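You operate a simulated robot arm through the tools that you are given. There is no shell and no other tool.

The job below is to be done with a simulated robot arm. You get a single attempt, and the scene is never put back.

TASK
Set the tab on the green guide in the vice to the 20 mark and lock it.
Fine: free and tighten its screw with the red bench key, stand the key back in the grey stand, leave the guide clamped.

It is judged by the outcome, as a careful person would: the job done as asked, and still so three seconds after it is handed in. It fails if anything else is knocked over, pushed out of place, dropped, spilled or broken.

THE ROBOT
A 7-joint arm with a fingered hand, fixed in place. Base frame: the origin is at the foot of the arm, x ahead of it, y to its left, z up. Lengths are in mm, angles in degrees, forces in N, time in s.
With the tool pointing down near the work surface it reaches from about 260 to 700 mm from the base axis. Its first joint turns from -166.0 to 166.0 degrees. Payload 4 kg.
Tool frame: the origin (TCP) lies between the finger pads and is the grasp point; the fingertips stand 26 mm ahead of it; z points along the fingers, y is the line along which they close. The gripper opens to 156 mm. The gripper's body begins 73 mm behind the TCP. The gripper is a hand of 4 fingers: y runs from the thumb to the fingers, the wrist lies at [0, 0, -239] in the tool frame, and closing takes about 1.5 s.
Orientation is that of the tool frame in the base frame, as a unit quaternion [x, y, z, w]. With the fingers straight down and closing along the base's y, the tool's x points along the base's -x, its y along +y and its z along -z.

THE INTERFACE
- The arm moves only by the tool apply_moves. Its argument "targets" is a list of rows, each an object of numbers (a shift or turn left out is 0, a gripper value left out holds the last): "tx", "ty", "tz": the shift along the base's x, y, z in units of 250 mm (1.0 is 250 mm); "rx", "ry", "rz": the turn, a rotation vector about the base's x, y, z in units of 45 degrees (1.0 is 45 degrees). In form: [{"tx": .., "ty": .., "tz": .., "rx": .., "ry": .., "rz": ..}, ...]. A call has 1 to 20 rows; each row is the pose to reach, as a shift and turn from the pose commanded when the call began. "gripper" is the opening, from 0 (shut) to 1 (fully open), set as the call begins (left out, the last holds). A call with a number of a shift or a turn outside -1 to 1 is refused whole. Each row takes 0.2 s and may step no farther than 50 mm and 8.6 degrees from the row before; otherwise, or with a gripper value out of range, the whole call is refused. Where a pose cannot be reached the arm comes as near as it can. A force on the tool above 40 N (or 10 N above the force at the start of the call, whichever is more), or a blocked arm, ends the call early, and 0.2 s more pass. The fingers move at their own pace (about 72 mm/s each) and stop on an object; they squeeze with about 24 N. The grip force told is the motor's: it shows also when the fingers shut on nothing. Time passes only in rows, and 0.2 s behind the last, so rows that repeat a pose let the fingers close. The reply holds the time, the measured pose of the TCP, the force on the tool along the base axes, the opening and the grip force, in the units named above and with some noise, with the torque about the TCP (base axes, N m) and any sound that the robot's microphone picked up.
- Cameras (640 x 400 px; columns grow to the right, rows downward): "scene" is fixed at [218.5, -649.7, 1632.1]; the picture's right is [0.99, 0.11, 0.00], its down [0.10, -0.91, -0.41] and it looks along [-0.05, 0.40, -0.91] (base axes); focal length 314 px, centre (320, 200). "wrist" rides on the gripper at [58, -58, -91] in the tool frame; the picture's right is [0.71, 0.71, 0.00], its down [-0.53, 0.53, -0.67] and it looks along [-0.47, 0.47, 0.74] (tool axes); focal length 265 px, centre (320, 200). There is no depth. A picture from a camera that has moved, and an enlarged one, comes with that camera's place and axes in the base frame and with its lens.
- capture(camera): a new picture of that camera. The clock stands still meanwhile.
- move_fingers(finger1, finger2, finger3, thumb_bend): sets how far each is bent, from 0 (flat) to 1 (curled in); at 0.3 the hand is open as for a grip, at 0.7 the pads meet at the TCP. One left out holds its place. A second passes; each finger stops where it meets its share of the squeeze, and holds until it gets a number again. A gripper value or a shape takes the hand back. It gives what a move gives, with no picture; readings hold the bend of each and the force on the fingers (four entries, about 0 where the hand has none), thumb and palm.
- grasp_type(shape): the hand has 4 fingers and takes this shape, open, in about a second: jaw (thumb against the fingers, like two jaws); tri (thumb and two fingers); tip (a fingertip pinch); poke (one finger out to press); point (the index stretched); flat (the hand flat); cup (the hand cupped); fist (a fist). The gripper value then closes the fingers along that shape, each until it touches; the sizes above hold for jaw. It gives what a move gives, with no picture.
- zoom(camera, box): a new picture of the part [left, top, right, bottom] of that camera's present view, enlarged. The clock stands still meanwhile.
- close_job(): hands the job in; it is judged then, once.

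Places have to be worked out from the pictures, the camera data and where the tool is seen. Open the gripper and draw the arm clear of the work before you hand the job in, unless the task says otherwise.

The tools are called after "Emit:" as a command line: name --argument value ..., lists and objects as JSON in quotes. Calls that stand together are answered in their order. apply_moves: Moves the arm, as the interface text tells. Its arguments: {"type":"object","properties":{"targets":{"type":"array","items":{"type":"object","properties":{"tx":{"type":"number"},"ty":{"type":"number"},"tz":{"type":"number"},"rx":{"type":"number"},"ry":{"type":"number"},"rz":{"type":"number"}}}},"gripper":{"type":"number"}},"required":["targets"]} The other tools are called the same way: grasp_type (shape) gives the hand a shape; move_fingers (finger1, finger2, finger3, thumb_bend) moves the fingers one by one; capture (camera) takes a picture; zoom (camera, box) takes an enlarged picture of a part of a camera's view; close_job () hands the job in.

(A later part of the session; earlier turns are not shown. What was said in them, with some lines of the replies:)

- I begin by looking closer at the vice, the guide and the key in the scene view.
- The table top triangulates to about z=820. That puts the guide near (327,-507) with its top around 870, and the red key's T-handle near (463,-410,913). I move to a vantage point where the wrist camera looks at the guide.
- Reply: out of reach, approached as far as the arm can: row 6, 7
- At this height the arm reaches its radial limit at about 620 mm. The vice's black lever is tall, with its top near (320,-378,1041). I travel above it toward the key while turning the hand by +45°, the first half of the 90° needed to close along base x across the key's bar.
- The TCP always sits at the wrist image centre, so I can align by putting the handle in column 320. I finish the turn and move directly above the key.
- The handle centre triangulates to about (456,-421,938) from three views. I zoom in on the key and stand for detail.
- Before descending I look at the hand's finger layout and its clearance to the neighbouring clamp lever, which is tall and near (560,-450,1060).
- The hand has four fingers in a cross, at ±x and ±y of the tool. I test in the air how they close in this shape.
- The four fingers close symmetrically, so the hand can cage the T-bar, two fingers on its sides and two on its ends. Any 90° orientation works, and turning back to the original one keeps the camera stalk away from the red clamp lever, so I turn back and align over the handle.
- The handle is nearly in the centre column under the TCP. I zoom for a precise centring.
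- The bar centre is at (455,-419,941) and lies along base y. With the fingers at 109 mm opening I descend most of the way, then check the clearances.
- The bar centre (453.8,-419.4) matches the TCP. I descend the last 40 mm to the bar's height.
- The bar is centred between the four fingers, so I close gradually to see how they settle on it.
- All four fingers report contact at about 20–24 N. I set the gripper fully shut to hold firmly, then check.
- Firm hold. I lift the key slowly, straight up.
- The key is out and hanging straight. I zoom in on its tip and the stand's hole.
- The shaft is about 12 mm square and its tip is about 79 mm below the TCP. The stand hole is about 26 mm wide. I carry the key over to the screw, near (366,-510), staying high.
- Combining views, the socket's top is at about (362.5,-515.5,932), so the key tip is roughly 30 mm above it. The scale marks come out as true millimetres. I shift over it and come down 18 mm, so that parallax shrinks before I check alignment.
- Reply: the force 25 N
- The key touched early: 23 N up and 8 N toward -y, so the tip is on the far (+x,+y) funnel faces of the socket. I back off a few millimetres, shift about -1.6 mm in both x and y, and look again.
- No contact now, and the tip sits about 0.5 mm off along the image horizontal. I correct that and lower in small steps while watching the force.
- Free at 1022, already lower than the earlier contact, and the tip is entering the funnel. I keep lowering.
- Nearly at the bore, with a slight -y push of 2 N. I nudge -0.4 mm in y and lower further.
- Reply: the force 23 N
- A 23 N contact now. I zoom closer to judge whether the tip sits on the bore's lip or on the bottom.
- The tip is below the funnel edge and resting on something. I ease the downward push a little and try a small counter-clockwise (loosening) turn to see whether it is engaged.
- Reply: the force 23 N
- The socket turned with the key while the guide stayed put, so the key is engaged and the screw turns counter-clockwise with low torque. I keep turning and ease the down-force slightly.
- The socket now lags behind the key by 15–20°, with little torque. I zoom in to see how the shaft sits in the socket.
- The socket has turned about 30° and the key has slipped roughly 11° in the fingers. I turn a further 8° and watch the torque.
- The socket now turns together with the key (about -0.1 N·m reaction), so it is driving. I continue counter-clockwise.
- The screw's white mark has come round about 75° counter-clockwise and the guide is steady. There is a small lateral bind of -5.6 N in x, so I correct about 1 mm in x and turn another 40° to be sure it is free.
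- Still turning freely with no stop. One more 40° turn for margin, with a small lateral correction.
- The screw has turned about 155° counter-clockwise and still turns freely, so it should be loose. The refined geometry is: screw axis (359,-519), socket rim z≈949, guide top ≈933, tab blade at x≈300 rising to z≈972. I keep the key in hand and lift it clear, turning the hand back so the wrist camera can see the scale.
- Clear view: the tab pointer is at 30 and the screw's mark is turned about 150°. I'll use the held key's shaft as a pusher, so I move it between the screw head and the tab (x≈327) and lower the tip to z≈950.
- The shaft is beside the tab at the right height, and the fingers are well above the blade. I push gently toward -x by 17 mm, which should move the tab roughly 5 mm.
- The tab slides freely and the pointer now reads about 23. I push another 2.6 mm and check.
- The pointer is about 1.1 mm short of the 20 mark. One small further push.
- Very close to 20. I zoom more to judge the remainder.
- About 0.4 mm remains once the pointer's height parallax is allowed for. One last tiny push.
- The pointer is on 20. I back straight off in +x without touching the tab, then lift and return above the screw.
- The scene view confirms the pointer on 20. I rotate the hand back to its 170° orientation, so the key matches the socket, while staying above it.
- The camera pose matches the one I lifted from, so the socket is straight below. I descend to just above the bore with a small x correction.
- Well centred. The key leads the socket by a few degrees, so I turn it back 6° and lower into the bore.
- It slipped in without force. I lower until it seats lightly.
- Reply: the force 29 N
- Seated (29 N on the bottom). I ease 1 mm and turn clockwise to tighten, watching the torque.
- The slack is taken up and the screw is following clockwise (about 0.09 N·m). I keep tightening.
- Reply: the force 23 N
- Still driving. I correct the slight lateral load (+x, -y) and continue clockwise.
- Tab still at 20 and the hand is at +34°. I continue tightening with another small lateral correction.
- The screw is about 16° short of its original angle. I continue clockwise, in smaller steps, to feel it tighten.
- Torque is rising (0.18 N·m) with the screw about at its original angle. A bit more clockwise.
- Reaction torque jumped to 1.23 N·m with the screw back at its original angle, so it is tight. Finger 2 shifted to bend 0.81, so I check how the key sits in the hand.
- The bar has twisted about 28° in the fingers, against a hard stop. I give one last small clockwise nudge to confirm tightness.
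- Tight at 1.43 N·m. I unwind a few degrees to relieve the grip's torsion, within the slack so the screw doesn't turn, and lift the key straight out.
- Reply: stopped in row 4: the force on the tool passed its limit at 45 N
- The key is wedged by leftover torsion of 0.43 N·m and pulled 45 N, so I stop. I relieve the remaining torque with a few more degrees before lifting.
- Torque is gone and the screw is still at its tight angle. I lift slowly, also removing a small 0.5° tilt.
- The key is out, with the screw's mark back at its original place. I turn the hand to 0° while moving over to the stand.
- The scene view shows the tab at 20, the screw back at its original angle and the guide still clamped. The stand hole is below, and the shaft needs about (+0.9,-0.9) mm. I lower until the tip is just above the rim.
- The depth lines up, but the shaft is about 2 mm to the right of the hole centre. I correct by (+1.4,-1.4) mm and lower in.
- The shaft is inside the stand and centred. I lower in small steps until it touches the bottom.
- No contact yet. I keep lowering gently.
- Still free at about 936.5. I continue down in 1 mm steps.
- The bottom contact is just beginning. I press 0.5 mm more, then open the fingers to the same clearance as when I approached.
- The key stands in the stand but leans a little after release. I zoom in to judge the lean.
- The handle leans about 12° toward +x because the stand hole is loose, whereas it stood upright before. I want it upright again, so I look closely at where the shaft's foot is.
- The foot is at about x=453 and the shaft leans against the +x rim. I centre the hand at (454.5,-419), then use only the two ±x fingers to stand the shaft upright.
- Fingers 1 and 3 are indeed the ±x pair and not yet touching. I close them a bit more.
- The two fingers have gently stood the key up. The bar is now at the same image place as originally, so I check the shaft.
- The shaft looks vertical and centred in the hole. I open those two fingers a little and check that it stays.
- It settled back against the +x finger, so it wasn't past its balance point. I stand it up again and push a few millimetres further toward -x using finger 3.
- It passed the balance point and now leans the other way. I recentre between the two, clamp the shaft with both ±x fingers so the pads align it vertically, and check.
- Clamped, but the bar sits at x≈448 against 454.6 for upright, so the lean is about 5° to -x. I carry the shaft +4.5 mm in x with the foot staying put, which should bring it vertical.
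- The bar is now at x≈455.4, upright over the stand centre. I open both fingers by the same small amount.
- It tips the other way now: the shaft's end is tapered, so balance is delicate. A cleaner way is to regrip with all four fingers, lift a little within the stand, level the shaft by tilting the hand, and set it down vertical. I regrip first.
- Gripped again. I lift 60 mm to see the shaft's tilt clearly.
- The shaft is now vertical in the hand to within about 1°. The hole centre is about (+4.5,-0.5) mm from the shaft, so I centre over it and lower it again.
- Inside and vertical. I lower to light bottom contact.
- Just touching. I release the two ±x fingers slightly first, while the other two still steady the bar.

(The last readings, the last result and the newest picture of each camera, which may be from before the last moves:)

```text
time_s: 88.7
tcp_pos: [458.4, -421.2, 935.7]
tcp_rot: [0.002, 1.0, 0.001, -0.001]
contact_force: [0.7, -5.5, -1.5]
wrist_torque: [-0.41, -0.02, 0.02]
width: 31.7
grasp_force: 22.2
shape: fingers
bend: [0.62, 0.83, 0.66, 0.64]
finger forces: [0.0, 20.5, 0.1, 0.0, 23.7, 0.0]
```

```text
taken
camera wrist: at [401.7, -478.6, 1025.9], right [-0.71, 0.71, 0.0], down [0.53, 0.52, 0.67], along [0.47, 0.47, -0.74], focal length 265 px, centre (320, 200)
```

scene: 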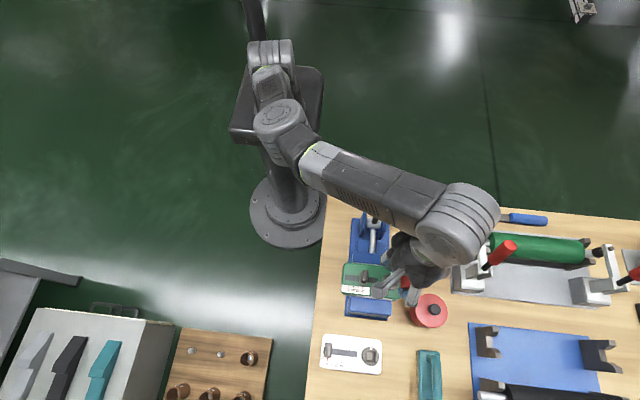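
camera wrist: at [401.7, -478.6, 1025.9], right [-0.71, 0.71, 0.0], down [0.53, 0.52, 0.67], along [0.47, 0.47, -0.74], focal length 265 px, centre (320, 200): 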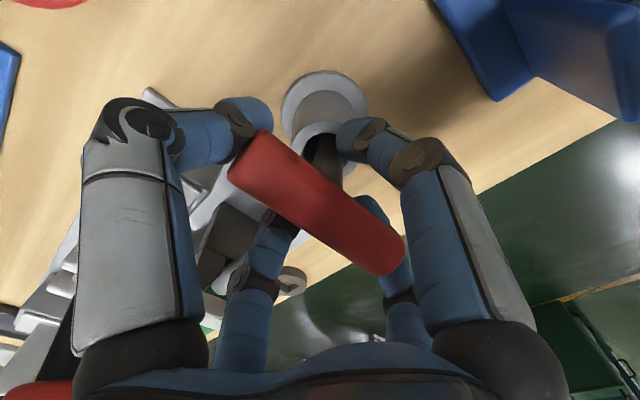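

The y pair is now pushing unevenly (-5.5 N in y), so I release those two while the ±x fingers stay close as guards.

Emit:
move_fingers --finger2 0.29 --thumb_bend 0.5

Emit:
capture --camera "wrist"

Emit:
zoom --camera "wrist" --box '[240, 50, 400, 200]'

```text
time_s: 89.7
tcp_pos: [459.5, -421.3, 935.8]
tcp_rot: [0.001, 1.0, 0.001, -0.001]
contact_force: [-0.1, 0.8, 0.5]
wrist_torque: [0.0, 0.04, 0.0]
width: 37.1
grasp_force: 0.1
shape: fingers
bend: [0.62, 0.28, 0.66, 0.5]
finger forces: [0.0, 0.0, 0.0, 0.0, 0.0, 0.0]
```

```text
taken
camera wrist: at [401.8, -478.3, 1026.0], right [-0.71, 0.71, 0.0], down [0.53, 0.52, 0.67], along [0.47, 0.47, -0.74], focal length 265 px, centre (320, 200)
```

wrist: 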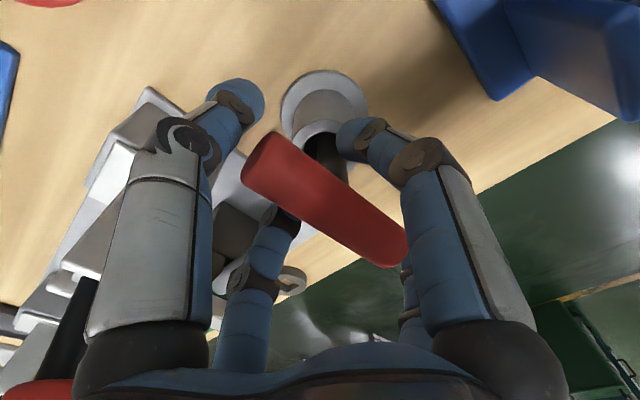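

```text
2.67 times, centred on (320, 125) of wrist
camera zoom: at [401.8, -478.3, 1026.0], right [-0.71, 0.71, 0.0], down [0.53, 0.52, 0.67], along [0.47, 0.47, -0.74], focal length 708 px, centre (320, 400)
```

zoom: 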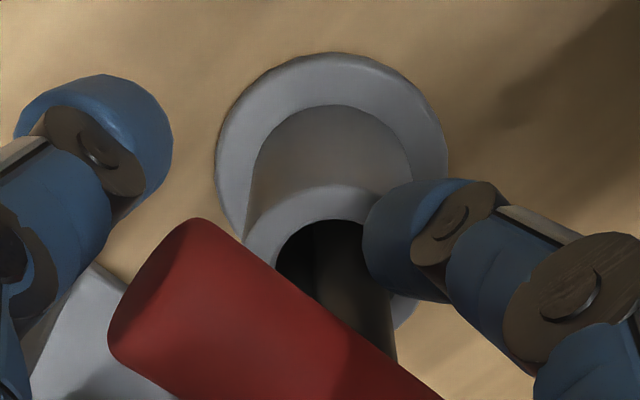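

All finger forces read zero. I open the guards a bit more and see whether the key stays put.

Emit:
move_fingers --finger1 0.56 --finger3 0.6

Emit:
capture --camera "wrist"

Emit:
zoom --camera "wrist" --box '[240, 50, 400, 200]'

```text
time_s: 90.7
tcp_pos: [458.2, -419.3, 935.8]
tcp_rot: [0.001, 1.0, 0.0, -0.002]
contact_force: [0.1, 0.0, -0.3]
wrist_torque: [0.02, -0.01, 0.0]
width: 43.3
grasp_force: 0.0
shape: fingers
bend: [0.56, 0.28, 0.6, 0.5]
finger forces: [0.0, 0.0, 0.0, 0.1, 0.1, 0.0]
```

```text
taken
camera wrist: at [401.8, -478.3, 1026.0], right [-0.71, 0.71, 0.0], down [0.53, 0.52, 0.67], along [0.47, 0.47, -0.74], focal length 265 px, centre (320, 200)
```

wrist: 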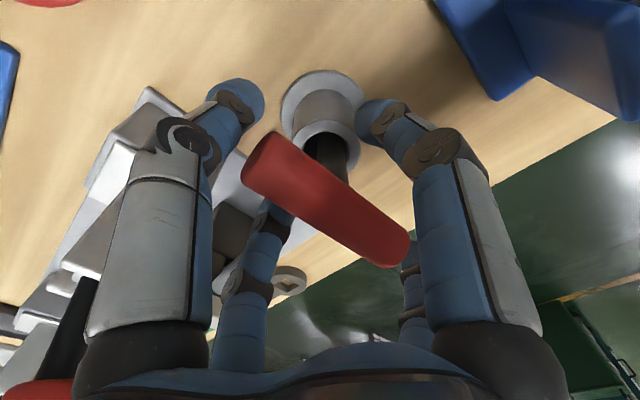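

```text
2.67 times, centred on (320, 125) of wrist
camera zoom: at [401.8, -478.3, 1026.0], right [-0.71, 0.71, 0.0], down [0.53, 0.52, 0.67], along [0.47, 0.47, -0.74], focal length 708 px, centre (320, 400)
```

zoom: 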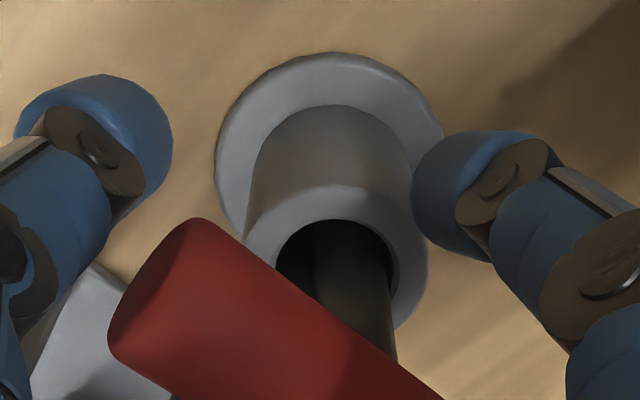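

The key did not move at all and stands on its own, almost vertical. I open the ±x fingers further before withdrawing.

Emit:
move_fingers --finger1 0.35 --finger3 0.35

Emit:
capture --camera "wrist"

```text
time_s: 91.7
tcp_pos: [459.5, -421.0, 935.5]
tcp_rot: [0.002, 1.0, 0.001, -0.001]
contact_force: [0.6, 0.7, -0.6]
wrist_torque: [-0.01, -0.02, 0.0]
width: 74.4
grasp_force: 0.0
shape: fingers
bend: [0.35, 0.28, 0.35, 0.5]
finger forces: [0.0, 0.0, 0.0, 0.0, 0.0, 0.0]
```

```text
taken
camera wrist: at [401.8, -478.3, 1026.0], right [-0.71, 0.71, 0.0], down [0.53, 0.52, 0.67], along [0.47, 0.47, -0.74], focal length 265 px, centre (320, 200)
```

wrist: 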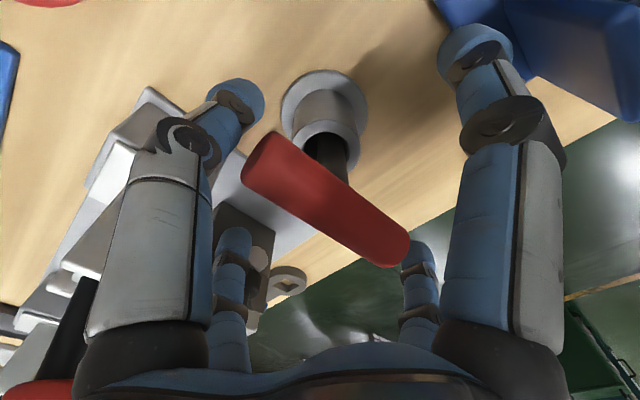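

The bar's +y end is very near finger 2, and the key may be resting on it. I open finger 2 more and check whether the key moves.

Emit:
move_fingers --finger2 0.18

Emit:
capture --camera "wrist"

```text
time_s: 92.7
tcp_pos: [459.4, -420.9, 934.2]
tcp_rot: [0.001, 1.0, 0.001, -0.001]
contact_force: [0.4, 0.5, 0.1]
wrist_torque: [-0.02, 0.01, 0.02]
width: 74.3
grasp_force: 0.1
shape: fingers
bend: [0.35, 0.18, 0.35, 0.5]
finger forces: [0.0, 0.0, 0.0, 0.0, 0.0, 0.1]
```

```text
taken
camera wrist: at [401.8, -478.3, 1026.0], right [-0.71, 0.71, 0.0], down [0.53, 0.52, 0.67], along [0.47, 0.47, -0.74], focal length 265 px, centre (320, 200)
```

wrist: 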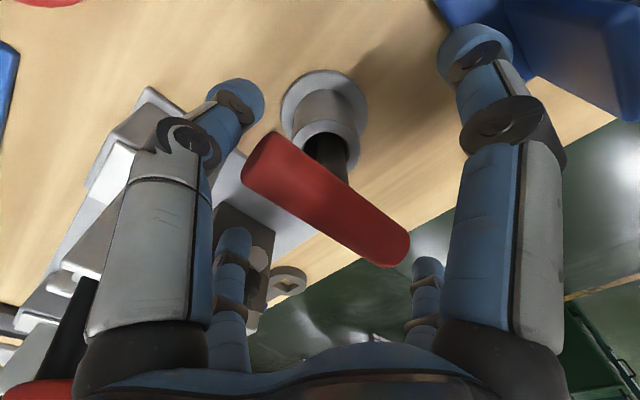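

The key stays put by itself. I also open the thumb for clearance, then withdraw straight up.

Emit:
move_fingers --thumb_bend 0.35

Emit:
capture --camera "wrist"

```text
time_s: 93.7
tcp_pos: [459.3, -421.2, 935.7]
tcp_rot: [0.0, 1.0, 0.001, -0.002]
contact_force: [0.8, -1.3, -0.2]
wrist_torque: [-0.04, 0.02, -0.01]
width: 92.9
grasp_force: 0.0
shape: fingers
bend: [0.35, 0.18, 0.35, 0.35]
finger forces: [0.1, 0.0, 0.1, 0.0, 0.0, 0.0]
```

```text
taken
camera wrist: at [401.8, -478.3, 1026.0], right [-0.71, 0.71, 0.0], down [0.53, 0.52, 0.67], along [0.47, 0.47, -0.74], focal length 265 px, centre (320, 200)
```

wrist: 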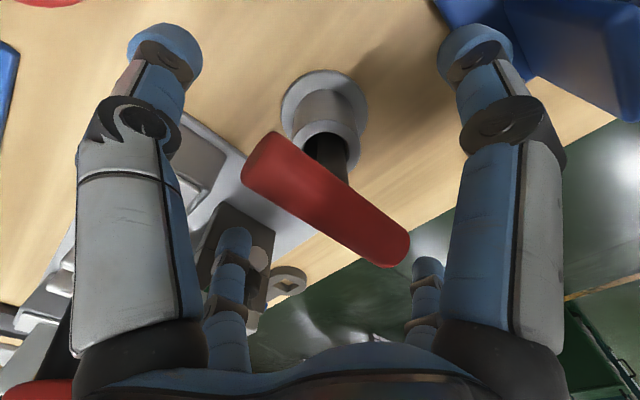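

All fingers are clear of the bar. I withdraw straight up.

Emit:
apply_moves --targets '[{"tz": 0.04}, {"tz": 0.1}, {"tz": 0.18}, {"tz": 0.28}, {"tz": 0.38}, {"tz": 0.48}, {"tz": 0.52}]'

Emit:
capture --camera "wrist"

Emit:
zoom --camera "wrist" --box '[240, 30, 400, 150]'

```text
time_s: 95.3
tcp_pos: [460.1, -420.3, 1065.2]
tcp_rot: [0.0, 1.0, 0.001, -0.001]
contact_force: [0.5, -0.5, -0.9]
wrist_torque: [-0.02, 0.02, -0.02]
width: 92.6
grasp_force: 0.0
shape: fingers
bend: [0.35, 0.18, 0.35, 0.35]
finger forces: [0.1, 0.0, 0.1, 0.1, 0.1, 0.0]
```

```text
taken
camera wrist: at [402.2, -477.9, 1156.4], right [-0.71, 0.71, 0.0], down [0.53, 0.52, 0.67], along [0.47, 0.47, -0.74], focal length 265 px, centre (320, 200)
```

wrist: 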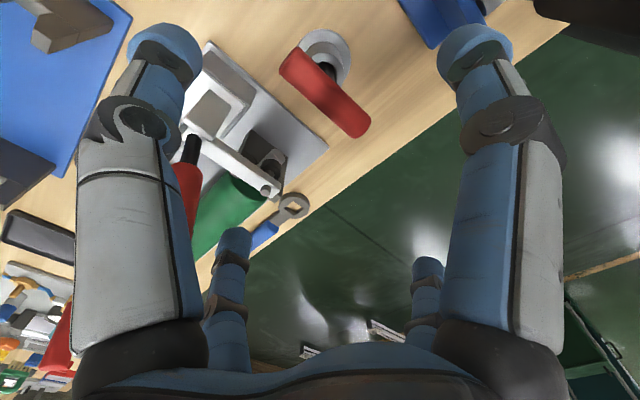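

```text
3.33 times, centred on (320, 90) of wrist
camera zoom: at [402.2, -477.9, 1156.4], right [-0.71, 0.71, 0.0], down [0.53, 0.52, 0.67], along [0.47, 0.47, -0.74], focal length 885 px, centre (320, 567)
```

zoom: 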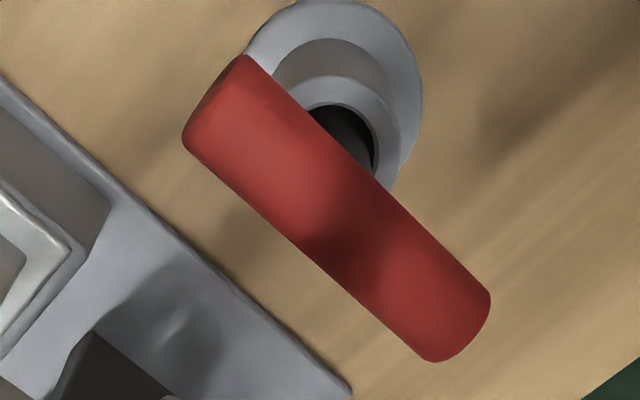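

The key stands in the stand with only a slight lean. I draw the arm up and back toward the base, clear of the black lever.

Emit:
apply_moves --targets '[{"tx": -0.08, "ty": 0.06, "tz": 0.1}, {"tx": -0.19, "ty": 0.15, "tz": 0.18}, {"tx": -0.3, "ty": 0.24, "tz": 0.25}, {"tx": -0.41, "ty": 0.33, "tz": 0.32}, {"tx": -0.52, "ty": 0.42, "tz": 0.39}, {"tx": -0.63, "ty": 0.5, "tz": 0.44}, {"tx": -0.63, "ty": 0.5, "tz": 0.44}]'

Emit:
apply_moves --targets '[{"tz": 0}, {"tz": 0}, {"tz": 0}, {"tz": 0}, {"tz": 0}]' --gripper 1.0

Emit:
capture --camera "scene"

Emit:
zoom --camera "scene" --box '[335, 255, 411, 302]'

Emit:
zoom --camera "scene" --box '[400, 210, 460, 270]'

```text
time_s: 96.9
tcp_pos: [300.5, -294.4, 1175.3]
tcp_rot: [0.001, 1.0, 0.001, -0.001]
contact_force: [0.3, 0.6, -0.4]
wrist_torque: [0.0, 0.0, 0.03]
width: 92.8
grasp_force: 0.0
shape: fingers
bend: [0.35, 0.18, 0.35, 0.35]
finger forces: [0.1, 0.1, 0.0, 0.1, 0.0, 0.0]
```

```text
time_s: 98.1
tcp_pos: [300.5, -295.4, 1174.3]
tcp_rot: [0.001, 1.0, 0.001, -0.001]
contact_force: [-0.3, -0.1, 0.3]
wrist_torque: [-0.01, 0.03, 0.02]
width: 155.9
grasp_force: 0.1
shape: jaw
bend: [0.3, 0.3, 0.3, 0.3]
finger forces: [0.0, 0.0, 0.0, 0.0, 0.1, 0.0]
```

```text
taken
```

scene: 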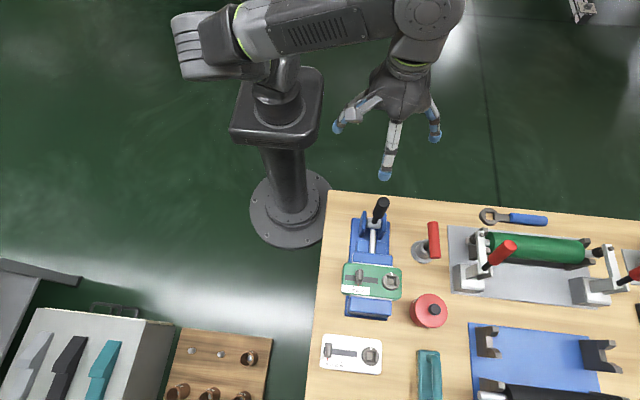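

```text
8.42 times, centred on (373, 278) of scene
camera zoom: at [218.5, -649.7, 1632.1], right [0.99, 0.11, 0.0], down [0.1, -0.91, -0.41], along [-0.05, 0.4, -0.91], focal length 2646 px, centre (-126, -461)
```

zoom: 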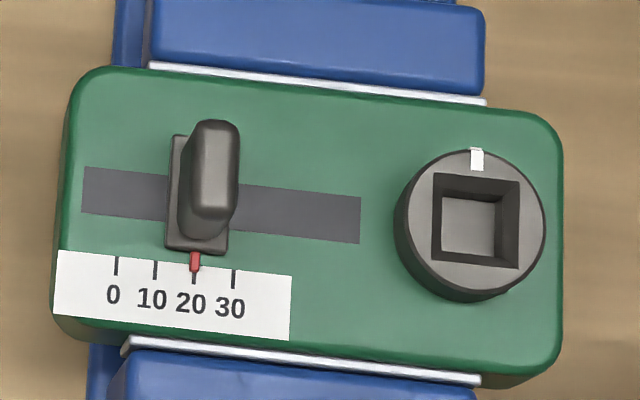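

```text
6.67 times, centred on (430, 240) of scene
camera zoom: at [218.5, -649.7, 1632.1], right [0.99, 0.11, 0.0], down [0.1, -0.91, -0.41], along [-0.05, 0.4, -0.91], focal length 2095 px, centre (-413, -67)
```

zoom: 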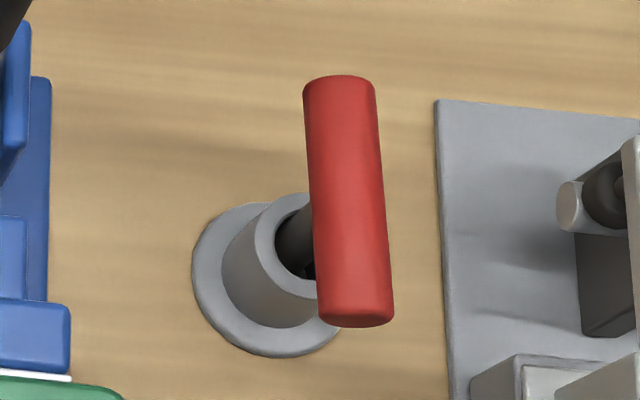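

The tab reads 20, the screw is back at its tight position and the guide is still clamped. The stand has not moved, the key stands in it, and nothing else is disturbed. The arm is clear and open, so I hand in the job.

Emit:
close_job

```text
The job is handed in.
```

The tab on the green guide is set to 20 and its screw is tightened. The job is handed in; I have no verdict back yet.

- **Screw:** I freed it with the red key by about 155° counter-clockwise. I then turned it back clockwise until it stopped hard, with about 1.4 N·m on the key. Its white mark is where it was at the start. I did not push on the tab afterwards to test the lock.
- **Tab:** I pushed it along with the key's shaft. The final picture shows the pointer on the 20 mark.
- **Key:** It is back in the grey stand and staying put, but it leans an estimated 5° because the hole is loose. My first release left it leaning about 12°, so I gripped it again and reset it.
- **Guide and surroundings:** The guide is still clamped in the vice. In the final picture the stand is where it started and nothing else looks disturbed.
- **Arm:** It is drawn back clear of the bench with the gripper open.
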